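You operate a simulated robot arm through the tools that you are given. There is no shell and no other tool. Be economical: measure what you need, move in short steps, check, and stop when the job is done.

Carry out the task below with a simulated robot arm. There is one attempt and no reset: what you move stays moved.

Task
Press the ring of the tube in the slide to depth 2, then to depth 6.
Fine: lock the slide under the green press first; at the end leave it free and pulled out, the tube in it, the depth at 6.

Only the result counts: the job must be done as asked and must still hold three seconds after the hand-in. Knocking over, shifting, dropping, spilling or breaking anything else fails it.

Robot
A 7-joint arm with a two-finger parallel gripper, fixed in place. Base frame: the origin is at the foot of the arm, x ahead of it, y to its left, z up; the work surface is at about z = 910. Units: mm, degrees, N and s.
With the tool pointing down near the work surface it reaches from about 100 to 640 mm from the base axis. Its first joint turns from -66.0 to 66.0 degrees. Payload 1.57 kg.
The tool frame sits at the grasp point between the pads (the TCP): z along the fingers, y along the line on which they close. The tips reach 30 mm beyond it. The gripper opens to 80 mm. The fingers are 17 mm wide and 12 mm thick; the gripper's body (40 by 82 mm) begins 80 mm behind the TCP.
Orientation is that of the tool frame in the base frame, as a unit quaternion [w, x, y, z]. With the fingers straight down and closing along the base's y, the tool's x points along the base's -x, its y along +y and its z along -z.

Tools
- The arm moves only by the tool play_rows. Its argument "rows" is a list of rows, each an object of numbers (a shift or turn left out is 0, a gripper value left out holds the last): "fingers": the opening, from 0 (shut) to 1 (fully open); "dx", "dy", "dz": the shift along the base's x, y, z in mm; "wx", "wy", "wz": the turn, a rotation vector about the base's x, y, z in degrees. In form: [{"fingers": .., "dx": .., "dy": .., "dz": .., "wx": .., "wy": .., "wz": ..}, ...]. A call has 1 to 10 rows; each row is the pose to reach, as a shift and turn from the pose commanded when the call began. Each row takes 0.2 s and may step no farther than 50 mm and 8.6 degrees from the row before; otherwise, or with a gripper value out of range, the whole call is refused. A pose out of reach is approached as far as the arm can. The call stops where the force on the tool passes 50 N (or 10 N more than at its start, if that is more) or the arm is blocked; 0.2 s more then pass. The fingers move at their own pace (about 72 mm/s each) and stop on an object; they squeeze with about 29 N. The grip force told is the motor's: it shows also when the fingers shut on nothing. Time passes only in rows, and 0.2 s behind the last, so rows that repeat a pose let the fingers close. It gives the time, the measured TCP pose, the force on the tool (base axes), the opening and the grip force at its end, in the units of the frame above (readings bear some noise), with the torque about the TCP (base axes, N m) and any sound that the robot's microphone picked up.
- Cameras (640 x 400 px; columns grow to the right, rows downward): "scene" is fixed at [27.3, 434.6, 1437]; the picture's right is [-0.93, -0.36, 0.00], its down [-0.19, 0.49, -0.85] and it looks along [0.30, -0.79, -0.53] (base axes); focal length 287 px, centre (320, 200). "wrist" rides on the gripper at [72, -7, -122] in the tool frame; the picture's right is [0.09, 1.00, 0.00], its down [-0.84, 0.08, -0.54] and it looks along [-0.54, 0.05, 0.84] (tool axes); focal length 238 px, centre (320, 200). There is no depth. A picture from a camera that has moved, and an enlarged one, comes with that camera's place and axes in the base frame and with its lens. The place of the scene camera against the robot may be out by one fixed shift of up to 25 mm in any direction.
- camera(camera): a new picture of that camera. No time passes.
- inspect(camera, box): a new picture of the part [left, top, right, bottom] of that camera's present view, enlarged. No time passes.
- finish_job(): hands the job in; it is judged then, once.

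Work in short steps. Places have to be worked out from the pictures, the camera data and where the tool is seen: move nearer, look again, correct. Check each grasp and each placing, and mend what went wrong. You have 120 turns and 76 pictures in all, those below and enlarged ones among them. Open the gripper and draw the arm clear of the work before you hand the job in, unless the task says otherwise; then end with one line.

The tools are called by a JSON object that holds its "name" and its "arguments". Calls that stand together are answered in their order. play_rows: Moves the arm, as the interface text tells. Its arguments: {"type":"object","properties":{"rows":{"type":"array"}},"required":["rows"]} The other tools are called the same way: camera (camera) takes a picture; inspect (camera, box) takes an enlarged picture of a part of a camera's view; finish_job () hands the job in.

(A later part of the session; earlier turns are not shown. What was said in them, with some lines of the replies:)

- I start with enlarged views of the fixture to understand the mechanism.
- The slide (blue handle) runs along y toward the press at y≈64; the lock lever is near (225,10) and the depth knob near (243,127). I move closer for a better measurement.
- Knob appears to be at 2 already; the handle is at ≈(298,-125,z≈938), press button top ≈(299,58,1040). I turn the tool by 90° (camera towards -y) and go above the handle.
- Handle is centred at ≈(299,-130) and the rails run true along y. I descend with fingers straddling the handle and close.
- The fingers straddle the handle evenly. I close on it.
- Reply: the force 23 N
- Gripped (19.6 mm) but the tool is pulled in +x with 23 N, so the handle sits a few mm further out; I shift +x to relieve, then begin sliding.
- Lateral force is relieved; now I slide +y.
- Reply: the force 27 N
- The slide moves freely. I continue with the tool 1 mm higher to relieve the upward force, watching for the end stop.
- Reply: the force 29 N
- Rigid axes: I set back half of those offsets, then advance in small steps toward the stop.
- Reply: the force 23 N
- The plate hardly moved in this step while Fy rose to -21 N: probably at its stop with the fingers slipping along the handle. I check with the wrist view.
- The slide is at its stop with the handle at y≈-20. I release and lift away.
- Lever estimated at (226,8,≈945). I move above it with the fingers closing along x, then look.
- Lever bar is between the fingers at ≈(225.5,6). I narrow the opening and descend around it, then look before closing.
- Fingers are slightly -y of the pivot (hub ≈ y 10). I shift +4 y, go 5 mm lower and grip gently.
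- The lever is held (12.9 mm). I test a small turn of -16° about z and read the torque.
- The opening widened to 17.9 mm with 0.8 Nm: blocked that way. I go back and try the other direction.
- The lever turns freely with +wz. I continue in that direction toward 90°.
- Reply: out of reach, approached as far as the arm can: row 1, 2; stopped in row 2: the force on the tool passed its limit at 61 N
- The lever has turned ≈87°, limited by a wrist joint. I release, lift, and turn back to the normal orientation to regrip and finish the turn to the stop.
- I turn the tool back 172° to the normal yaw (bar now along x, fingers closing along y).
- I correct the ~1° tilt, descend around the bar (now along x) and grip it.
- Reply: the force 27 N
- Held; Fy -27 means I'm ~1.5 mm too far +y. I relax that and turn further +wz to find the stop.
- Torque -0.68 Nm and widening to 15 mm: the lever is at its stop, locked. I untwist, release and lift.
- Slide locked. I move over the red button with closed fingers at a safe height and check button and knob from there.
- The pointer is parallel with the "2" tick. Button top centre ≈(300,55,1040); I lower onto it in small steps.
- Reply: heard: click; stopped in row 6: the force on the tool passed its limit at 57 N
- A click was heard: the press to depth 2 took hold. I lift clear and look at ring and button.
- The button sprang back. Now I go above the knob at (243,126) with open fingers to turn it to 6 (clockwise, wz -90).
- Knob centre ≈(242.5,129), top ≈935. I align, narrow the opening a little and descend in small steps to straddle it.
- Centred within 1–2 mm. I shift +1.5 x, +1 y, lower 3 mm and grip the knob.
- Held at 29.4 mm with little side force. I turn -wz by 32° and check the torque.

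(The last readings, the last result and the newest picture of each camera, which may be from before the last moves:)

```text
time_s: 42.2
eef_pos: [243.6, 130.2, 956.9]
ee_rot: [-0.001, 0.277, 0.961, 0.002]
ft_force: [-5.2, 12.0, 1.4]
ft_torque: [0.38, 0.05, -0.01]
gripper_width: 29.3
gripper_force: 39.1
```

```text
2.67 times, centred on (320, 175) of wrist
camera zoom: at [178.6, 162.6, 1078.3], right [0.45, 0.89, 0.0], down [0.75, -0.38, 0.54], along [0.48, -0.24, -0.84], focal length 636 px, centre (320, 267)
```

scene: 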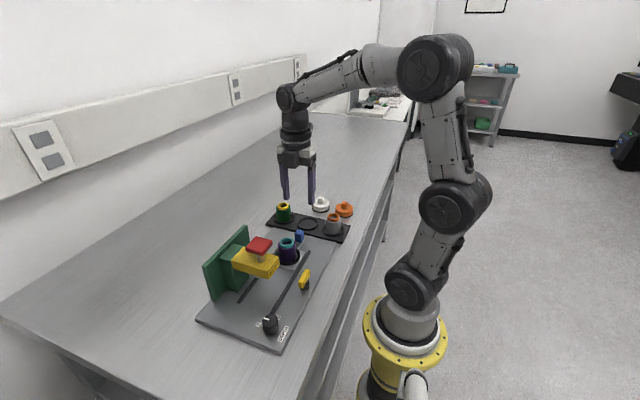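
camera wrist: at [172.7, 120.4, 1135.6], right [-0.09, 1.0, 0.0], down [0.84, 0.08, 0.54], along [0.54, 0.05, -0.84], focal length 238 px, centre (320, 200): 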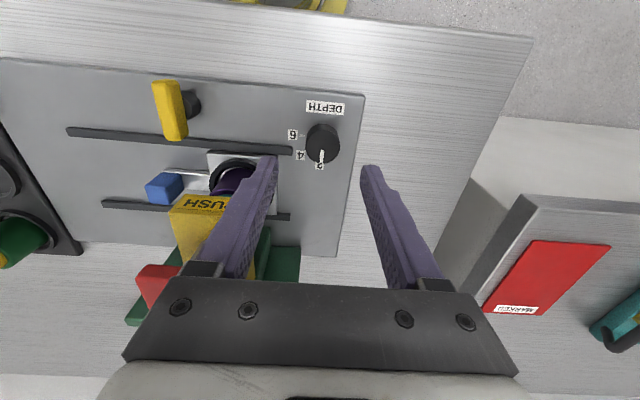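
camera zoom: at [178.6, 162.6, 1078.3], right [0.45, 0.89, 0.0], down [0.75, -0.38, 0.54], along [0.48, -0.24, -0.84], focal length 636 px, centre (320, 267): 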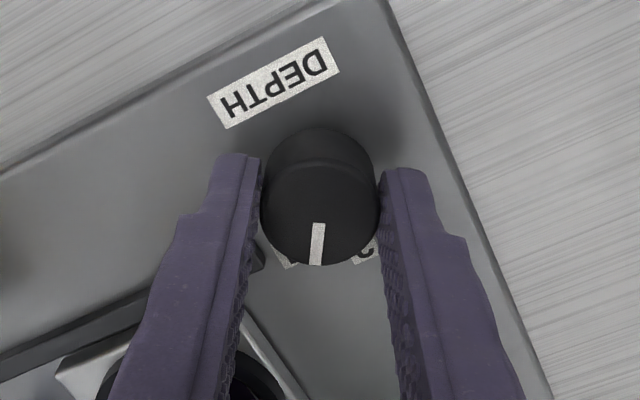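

The knob follows the fingers. I continue to -90° total.

{"name": "play_rows", "arguments": {"rows": [{"wz": -8}, {"wz": -16}, {"wz": -24}, {"wz": -32}, {"wz": -40}, {"wz": -48}, {"wz": -54}, {"wz": -58}, {"wz": -58}]}}

{"name": "camera", "arguments": {"camera": "wrist"}}

{"name": "inspect", "arguments": {"camera": "scene", "box": [220, 250, 320, 350]}}

```text
time_s: 44.2
eef_pos: [244.5, 132.2, 956.4]
ee_rot: [0.001, 0.708, 0.706, 0.005]
ft_force: [5.7, 28.4, -9.7]
ft_torque: [0.98, -0.11, 0.25]
gripper_width: 29.1
gripper_force: 39.8
```

```text
34 pictures are left
camera wrist: at [237.0, 202.4, 1078.6], right [1.0, 0.09, 0.01], down [0.07, -0.84, 0.54], along [0.05, -0.54, -0.84], focal length 238 px, centre (320, 200)
```

wrist: 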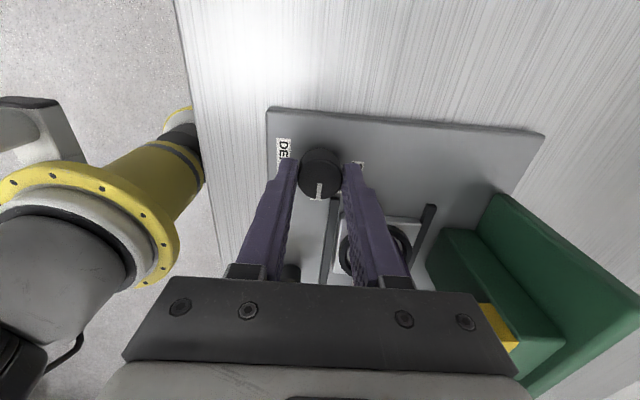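

```text
4.00 times, centred on (270, 300) of scene
camera zoom: at [27.6, 435.4, 1436.7], right [-0.93, -0.36, 0.0], down [-0.19, 0.49, -0.85], along [0.3, -0.79, -0.53], focal length 1149 px, centre (520, -200)
```

zoom: 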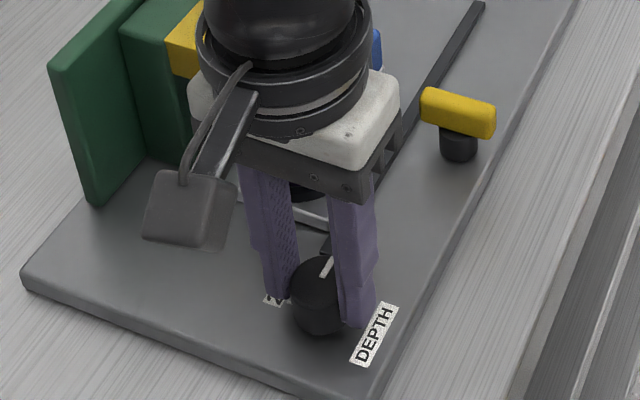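

Pointer now faces -y. I release, lift, and turn back while viewing the dial.

{"name": "play_rows", "arguments": {"rows": [{"fingers": 0.58}, {"fingers": 0.58}, {"dz": 30}, {"dz": 70}, {"dz": 110}, {"dz": 110}]}}

{"name": "inspect", "arguments": {"camera": "wrist", "box": [260, 70, 380, 160]}}

```text
time_s: 45.6
eef_pos: [245.0, 128.3, 1065.9]
ee_rot: [0.0, 0.706, 0.708, 0.001]
ft_force: [0.6, 0.9, 0.5]
ft_torque: [0.01, -0.01, 0.02]
gripper_width: 46.4
gripper_force: 0.1
```

```text
4.44 times, centred on (320, 115) of wrist
camera zoom: at [238.0, 200.1, 1188.0], right [1.0, 0.09, 0.0], down [0.08, -0.84, 0.54], along [0.05, -0.54, -0.84], focal length 1059 px, centre (320, 578)
```

zoom: 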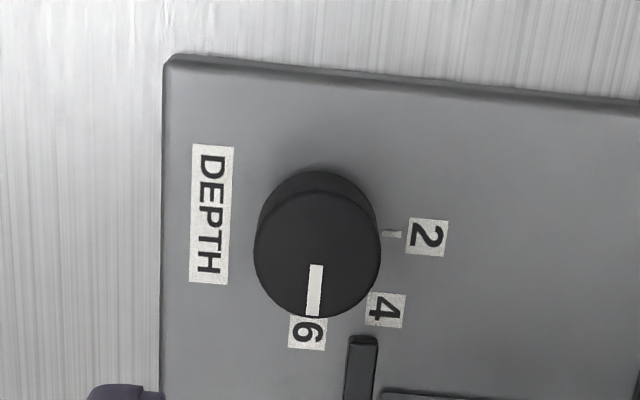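

Pointer is on 6. I return to normal yaw and go above the button, fingers closed.

{"name": "play_rows", "arguments": {"rows": [{"dz": 35, "wz": 8.5, "fingers": 0}, {"dz": 70, "wz": 17}, {"dz": 70, "dx": 6, "dy": -9, "wz": 25.5}, {"dz": 70, "dx": 13, "dy": -18, "wz": 34}, {"dz": 70, "dx": 20, "dy": -27, "wz": 42.5}, {"dz": 70, "dx": 27, "dy": -36, "wz": 51}, {"dz": 70, "dx": 34, "dy": -45, "wz": 59.5}, {"dz": 70, "dx": 41, "dy": -54, "wz": 68}, {"dz": 70, "dx": 48, "dy": -63, "wz": 76.5}, {"dz": 70, "dx": 55, "dy": -73, "wz": 85}]}}

{"name": "play_rows", "arguments": {"rows": [{"wz": 5}, {"wz": 5}]}}

{"name": "inspect", "arguments": {"camera": "wrist", "box": [270, 40, 430, 160]}}

```text
time_s: 47.8
eef_pos: [298.7, 56.7, 1136.6]
ee_rot: [0.0, 0.041, 0.999, 0.001]
ft_force: [-0.4, -0.3, 0.4]
ft_torque: [-0.03, -0.01, 0.0]
gripper_width: 0.3
gripper_force: 21.3
```

```text
time_s: 48.4
eef_pos: [299.3, 56.4, 1135.0]
ee_rot: [-0.001, -0.002, 1.0, 0.001]
ft_force: [0.3, 0.0, -0.5]
ft_torque: [0.0, 0.03, -0.02]
gripper_width: 0.1
gripper_force: 20.9
```

```text
3.33 times, centred on (350, 100) of wrist
camera zoom: at [227.4, 49.5, 1258.5], right [-0.09, 1.0, 0.0], down [0.84, 0.08, 0.54], along [0.54, 0.05, -0.84], focal length 794 px, centre (220, 533)
```

zoom: 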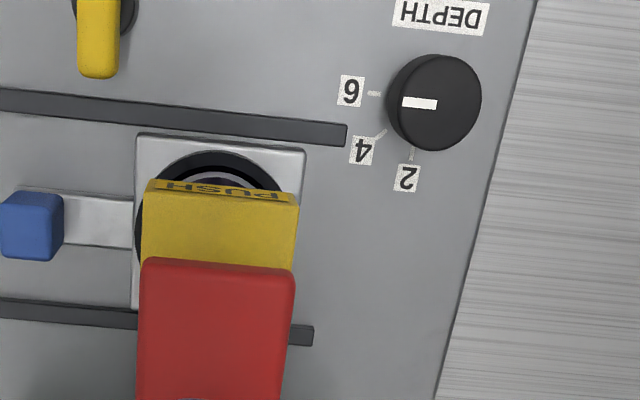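

The pointer matches the 6 tick. Now I press the button again.

{"name": "play_rows", "arguments": {"rows": [{"dx": 1, "dy": -1.5, "dz": -25}, {"dx": 1, "dy": -1.5, "dz": -45}, {"dx": 1, "dy": -1.5, "dz": -55}, {"dx": 1, "dy": -1.5, "dz": -59}, {"dx": 1, "dy": -1.5, "dz": -62}, {"dx": 1, "dy": -1.5, "dz": -64}, {"dx": 1, "dy": -1.5, "dz": -66}, {"dx": 1, "dy": -1.5, "dz": -68}]}}

```text
time_s: 50.0
eef_pos: [300.3, 55.4, 1075.9]
ee_rot: [0.006, -0.002, 1.0, 0.002]
ft_force: [-3.0, 0.4, 6.0]
ft_torque: [-0.02, 0.11, -0.04]
gripper_width: 0.0
gripper_force: 21.4
heard: click
stopped in row 8: the force on the tool passed its limit at 54 N (the readings are from after the stop); the commanded pose is now the measured one
```

Click again, with the stroke 4.2 mm deeper (1080.1→1075.9), as expected. I lift and go back above the lever to unlock.

{"name": "play_rows", "arguments": {"rows": [{"dz": 12, "wy": 0.7}, {"dz": 50, "wy": 0.7}, {"dx": -25, "dy": -15, "dz": 50, "wy": 0.7, "fingers": 0.4}, {"dx": -50, "dy": -30, "dz": 50, "wy": 0.7}, {"dx": -74, "dy": -45, "dz": 40, "wy": 0.7}, {"dx": -74, "dy": -45, "dz": 0, "wy": 0.7}, {"dx": -74, "dy": -45, "dz": -40, "wy": 0.7}, {"dx": -74, "dy": -45, "dz": -40, "wy": 0.7}]}}

{"name": "inspect", "arguments": {"camera": "wrist", "box": [200, 80, 440, 260]}}

```text
time_s: 51.8
eef_pos: [225.4, 10.1, 1035.6]
ee_rot: [-0.002, -0.001, 1.0, 0.001]
ft_force: [-0.1, -0.8, 0.4]
ft_torque: [-0.01, 0.01, 0.0]
gripper_width: 32.0
gripper_force: 0.0
```

```text
2.22 times, centred on (320, 170) of wrist
camera zoom: at [153.5, 2.1, 1158.1], right [-0.09, 1.0, 0.0], down [0.84, 0.08, 0.54], along [0.54, 0.05, -0.84], focal length 530 px, centre (320, 267)
```

zoom: 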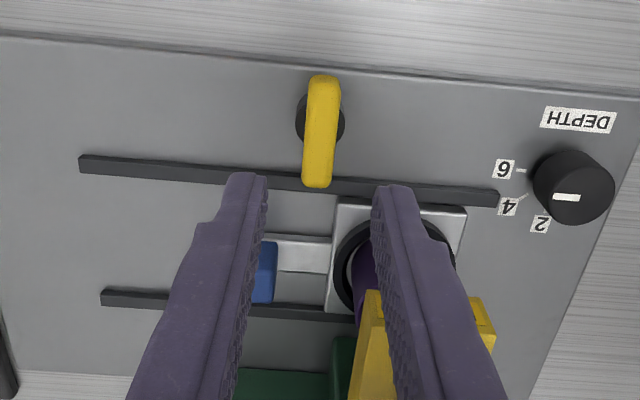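

Lever is lined up between the fingers. I descend and grip it.

{"name": "play_rows", "arguments": {"rows": [{"dx": 0.7, "dy": -0.7, "dz": -35}, {"dx": 0.7, "dy": -0.7, "dz": -60}, {"dx": 0.7, "dy": -0.7, "dz": -70}, {"dx": 0.7, "dy": -0.7, "dz": -70, "fingers": 0}, {"dx": 0.7, "dy": -0.7, "dz": -70}, {"dx": 0.7, "dy": -0.7, "dz": -70}]}}

{"name": "play_rows", "arguments": {"rows": [{"wz": -8}, {"wz": -16}, {"wz": -24}, {"wz": -32}, {"wz": -32}]}}

```text
time_s: 53.2
eef_pos: [227.5, 10.4, 965.0]
ee_rot: [-0.002, -0.001, 1.0, 0.002]
ft_force: [-0.4, 4.1, -5.0]
ft_torque: [-0.26, -0.63, -0.1]
gripper_width: 12.7
gripper_force: 29.5
```

```text
time_s: 54.4
eef_pos: [227.4, 10.1, 964.9]
ee_rot: [-0.003, 0.275, 0.961, 0.001]
ft_force: [3.0, 1.9, -23.1]
ft_torque: [-0.06, 0.08, -0.02]
gripper_width: 13.0
gripper_force: 30.2
```

The lever follows. I keep turning to the unlocked stop.

{"name": "play_rows", "arguments": {"rows": [{"wz": -8, "dz": -0.7}, {"wz": -16, "dz": -0.7}, {"wz": -24, "dz": -0.7}, {"wz": -32, "dz": -0.7}, {"wz": -40, "dz": -0.7}, {"wz": -48, "dz": -0.7}, {"wz": -54, "dz": -0.7}, {"wz": -60, "dz": -0.7}, {"wz": -64, "dz": -0.7}, {"wz": -64, "dz": -0.7}]}}

```text
time_s: 56.6
eef_pos: [225.4, 8.8, 964.6]
ee_rot: [0.0, 0.742, 0.67, 0.001]
ft_force: [-13.7, 1.3, 13.6]
ft_torque: [-0.73, 0.57, 0.61]
gripper_width: 14.4
gripper_force: 30.4
```

Torque 0.6 Nm and widening: the unlocked stop is reached. I untwist, release and lift.

{"name": "play_rows", "arguments": {"rows": [{"wz": 4}, {"wz": 6}, {"wz": 6, "fingers": 0.4}, {"wz": 6}, {"wz": 6, "dz": 40}, {"wz": 6, "dz": 80}, {"wz": 6, "dz": 120}, {"wz": 6, "dz": 150}, {"wz": 6, "dz": 150}]}}

{"name": "play_rows", "arguments": {"rows": [{"dx": 8, "dy": -3, "wz": 8.5}, {"dx": 16, "dy": -6, "wz": 17}, {"dx": 24, "dy": -9, "wz": 25.5}, {"dx": 32, "dy": -12, "wz": 34}, {"dx": 40, "dy": -15, "wz": 42.5}, {"dx": 48, "dy": -18, "wz": 51}, {"dx": 56, "dy": -21, "wz": 59.5}, {"dx": 64, "dy": -24, "wz": 68}, {"dx": 72, "dy": -30, "wz": 76.5}, {"dx": 72, "dy": -32, "wz": 85}]}}

{"name": "camera", "arguments": {"camera": "wrist"}}

{"name": "inspect", "arguments": {"camera": "scene", "box": [200, 200, 350, 350]}}

```text
time_s: 58.6
eef_pos: [226.7, 11.1, 1110.4]
ee_rot: [0.0, 0.707, 0.707, 0.003]
ft_force: [0.2, 0.3, -0.6]
ft_torque: [0.02, 0.01, 0.04]
gripper_width: 31.9
gripper_force: 0.1
```

```text
time_s: 60.8
eef_pos: [298.4, -22.8, 1113.7]
ee_rot: [-0.001, 0.042, 0.999, 0.001]
ft_force: [-0.6, -1.1, 0.6]
ft_torque: [0.01, 0.0, 0.01]
gripper_width: 31.9
gripper_force: 0.0
```

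```text
29 pictures are left
camera wrist: at [227.3, -24.0, 1236.3], right [-0.01, 1.0, 0.0], down [0.84, 0.01, 0.54], along [0.54, 0.01, -0.84], focal length 238 px, centre (320, 200)
```

wrist: 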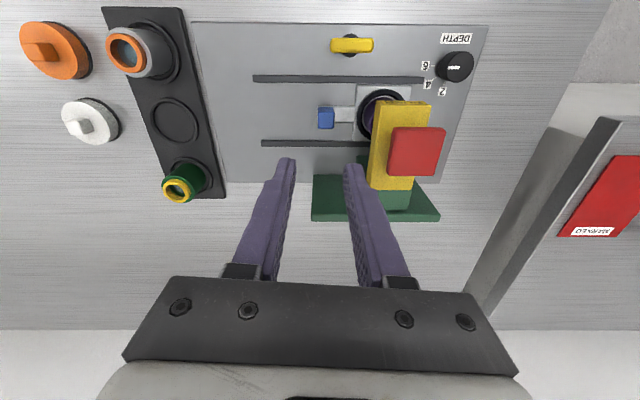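

```text
2.67 times, centred on (275, 275) of scene
camera zoom: at [27.4, 434.6, 1437.0], right [-0.93, -0.36, 0.0], down [-0.19, 0.49, -0.85], along [0.3, -0.79, -0.53], focal length 766 px, centre (440, 0)
```

zoom: 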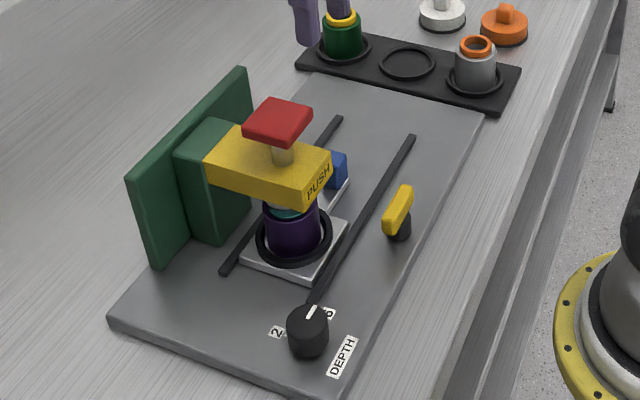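

Lever is back along y and everything looks in place. Handle ≈(298,-17). I align (yaw 0 clears the press by ≈9 mm) and descend part-way to check.

{"name": "play_rows", "arguments": {"rows": [{"wz": 5, "dx": 1, "dy": 3, "dz": -30, "fingers": 0.52}, {"wz": 5, "dx": 1, "dy": 3, "dz": -70}, {"wz": 5, "dx": 1, "dy": 3, "dz": -110}, {"wz": 5, "dx": 1, "dy": 3, "dz": -130}, {"wz": 5, "dx": 1, "dy": 3, "dz": -130}]}}

{"name": "camera", "arguments": {"camera": "wrist"}}

{"name": "inspect", "arguments": {"camera": "scene", "box": [200, 180, 340, 320]}}

```text
time_s: 62.0
eef_pos: [300.5, -19.7, 983.6]
ee_rot: [-0.002, -0.001, 1.0, 0.001]
ft_force: [-0.2, 0.7, -0.1]
ft_torque: [0.02, 0.01, 0.01]
gripper_width: 41.5
gripper_force: 0.0
```

```text
27 pictures are left
camera wrist: at [228.4, -27.0, 1104.7], right [-0.09, 1.0, 0.0], down [0.84, 0.08, 0.54], along [0.54, 0.05, -0.84], focal length 238 px, centre (320, 200)
```

wrist: 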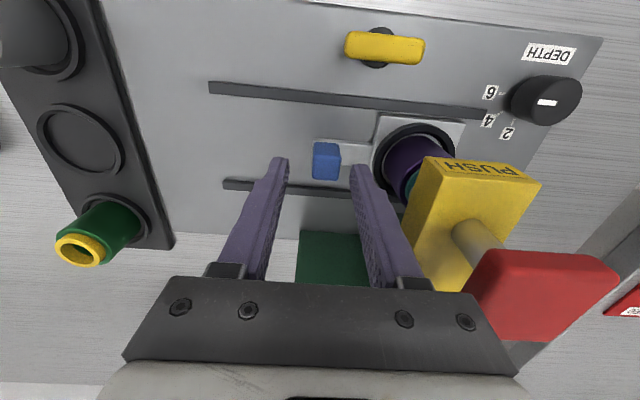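

```text
2.86 times, centred on (270, 250) of scene
camera zoom: at [27.4, 434.6, 1437.0], right [-0.93, -0.36, 0.0], down [-0.19, 0.49, -0.85], along [0.3, -0.79, -0.53], focal length 821 px, centre (463, 57)
```

zoom: 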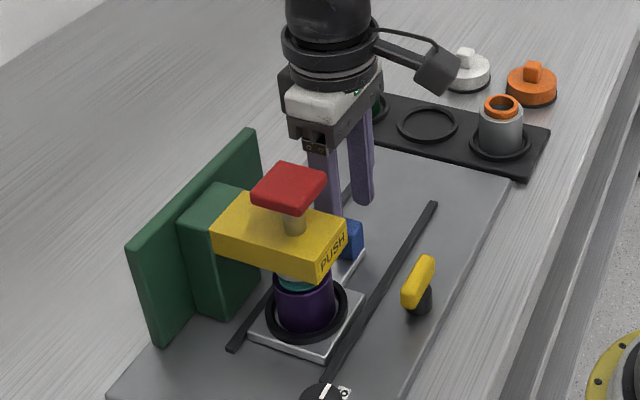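

Handle is ≈3 mm further +y; I shift, finish the descent, and close gently.

{"name": "play_rows", "arguments": {"rows": [{"dx": -2, "dy": 3, "dz": -10}, {"dx": -2, "dy": 3, "dz": -21}, {"dx": -2, "dy": 3, "dz": -21, "fingers": 0}, {"dx": -2, "dy": 3, "dz": -21}, {"dx": -2, "dy": 3, "dz": -21}]}}

{"name": "inspect", "arguments": {"camera": "wrist", "box": [200, 80, 440, 260]}}

```text
time_s: 63.2
eef_pos: [298.6, -16.1, 962.5]
ee_rot: [-0.001, -0.001, 1.0, 0.002]
ft_force: [0.6, 3.5, -2.3]
ft_torque: [-0.25, 0.05, -0.05]
gripper_width: 19.7
gripper_force: 33.1
```

```text
2.22 times, centred on (320, 170) of wrist
camera zoom: at [227.1, -23.8, 1085.1], right [-0.09, 1.0, 0.0], down [0.84, 0.08, 0.54], along [0.54, 0.05, -0.84], focal length 530 px, centre (320, 267)
```

zoom: 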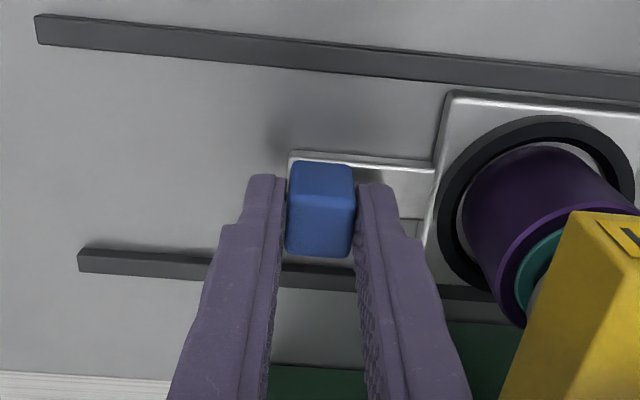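

Firm grip at 19.7 mm. I pull the slide out in -y.

{"name": "play_rows", "arguments": {"rows": [{"dy": -4}, {"dy": -10}, {"dy": -18}, {"dy": -26}, {"dy": -34}, {"dy": -42}, {"dy": -50}, {"dy": -58}, {"dy": -66}, {"dy": -72}]}}

{"name": "inspect", "arguments": {"camera": "scene", "box": [200, 180, 350, 320]}}

```text
time_s: 65.4
eef_pos: [298.0, -91.0, 965.0]
ee_rot: [-0.001, 0.0, 1.0, 0.002]
ft_force: [9.1, -0.2, -9.3]
ft_torque: [-0.19, -0.3, -0.14]
gripper_width: 19.7
gripper_force: 32.8
```

```text
2.86 times, centred on (275, 250) of scene
camera zoom: at [27.7, 434.6, 1437.0], right [-0.93, -0.36, 0.0], down [-0.19, 0.49, -0.85], along [0.3, -0.79, -0.53], focal length 821 px, centre (449, 57)
```

zoom: 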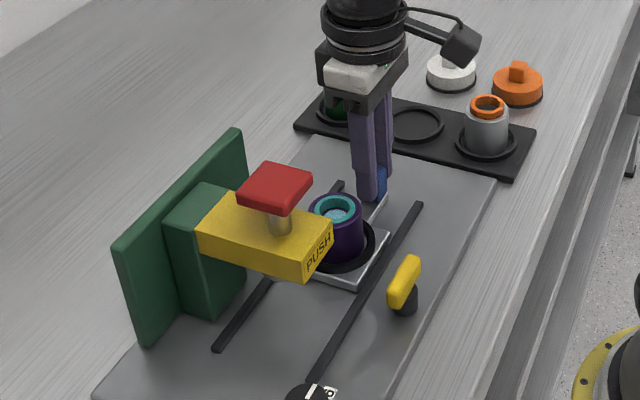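

The tube came out with the slide and its ring is now flush in the tube. I continue to the outer stop in small steps.

{"name": "play_rows", "arguments": {"rows": [{"dy": -8}, {"dy": -16}, {"dy": -24}, {"dy": -30}, {"dy": -33}, {"dy": -36}, {"dy": -38}, {"dy": -40}]}}

{"name": "camera", "arguments": {"camera": "wrist"}}

```text
time_s: 67.2
eef_pos: [298.9, -124.7, 963.7]
ee_rot: [-0.001, 0.0, 1.0, 0.005]
ft_force: [6.9, 39.1, 12.8]
ft_torque: [0.35, 0.25, 0.08]
gripper_width: 19.8
gripper_force: 34.2
```

```text
23 pictures are left
camera wrist: at [226.2, -133.6, 1086.0], right [-0.09, 1.0, 0.01], down [0.84, 0.07, 0.54], along [0.54, 0.06, -0.84], focal length 238 px, centre (320, 200)
```

wrist: 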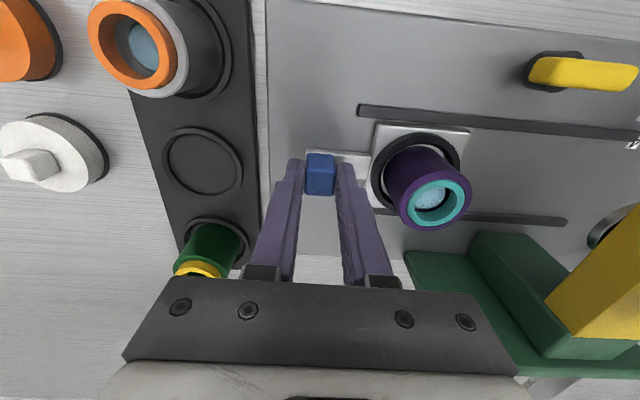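

Outer stop reached at y≈-125. I relax the pull, release and lift straight up.

{"name": "play_rows", "arguments": {"rows": [{"dy": 4}, {"dy": 5, "fingers": 0.42}, {"dy": 5}, {"dy": 5, "dz": 30}, {"dy": 5, "dz": 75}, {"dy": 5, "dz": 120}, {"dy": 5, "dz": 165}, {"dx": -30, "dy": 5, "dz": 200}, {"dx": -30, "dy": 5, "dz": 200}]}}

{"name": "camera", "arguments": {"camera": "wrist"}}

{"name": "inspect", "arguments": {"camera": "scene", "box": [200, 180, 360, 350]}}

{"name": "inspect", "arguments": {"camera": "wrist", "box": [310, 40, 430, 130]}}

```text
time_s: 69.2
eef_pos: [268.2, -121.5, 1163.6]
ee_rot: [-0.001, 0.0, 1.0, 0.002]
ft_force: [-0.4, -0.2, 0.3]
ft_torque: [0.01, -0.01, 0.0]
gripper_width: 33.6
gripper_force: 0.1
```

```text
22 pictures are left
camera wrist: at [196.5, -128.9, 1286.2], right [-0.09, 1.0, 0.0], down [0.84, 0.08, 0.54], along [0.54, 0.05, -0.84], focal length 238 px, centre (320, 200)
```

wrist: 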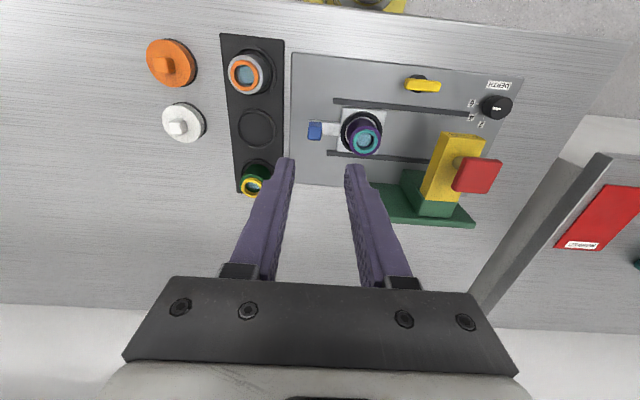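

```text
2.35 times, centred on (280, 265) of scene
camera zoom: at [27.3, 434.6, 1437.0], right [-0.93, -0.36, 0.0], down [-0.19, 0.49, -0.85], along [0.3, -0.79, -0.53], focal length 676 px, centre (414, 47)
```

zoom: 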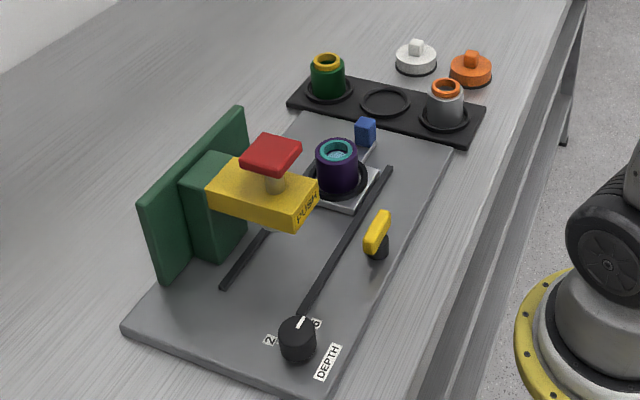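

```text
4.44 times, centred on (370, 85) of wrist
camera zoom: at [196.5, -128.9, 1286.2], right [-0.09, 1.0, 0.0], down [0.84, 0.08, 0.54], along [0.54, 0.05, -0.84], focal length 1059 px, centre (98, 711)
```

zoom: 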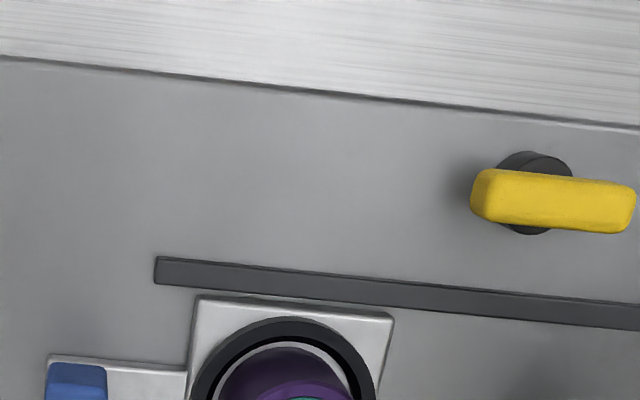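

The slide is out with the tube in it, the lever is free, the knob is at 6 and the ring is sunk in. I open the gripper fully, rise a little and hand in.

{"name": "play_rows", "arguments": {"rows": [{"dz": 40, "fingers": 1.0}, {"dz": 80}, {"dz": 80}]}}

{"name": "finish_job", "arguments": {}}

```text
time_s: 70.0
eef_pos: [270.2, -123.0, 1243.1]
ee_rot: [-0.002, -0.001, 1.0, 0.001]
ft_force: [0.3, -0.8, -0.7]
ft_torque: [0.01, 0.02, 0.01]
gripper_width: 80.0
gripper_force: 0.0
```

```text
The job is handed in.
```

With the slide locked under the press, I pressed the ring at depth 2 and then at depth 6 (a click each time, the second stroke about 4 mm deeper); the slide is now unlocked and pulled out with the tube in it, and the depth knob is at 6.
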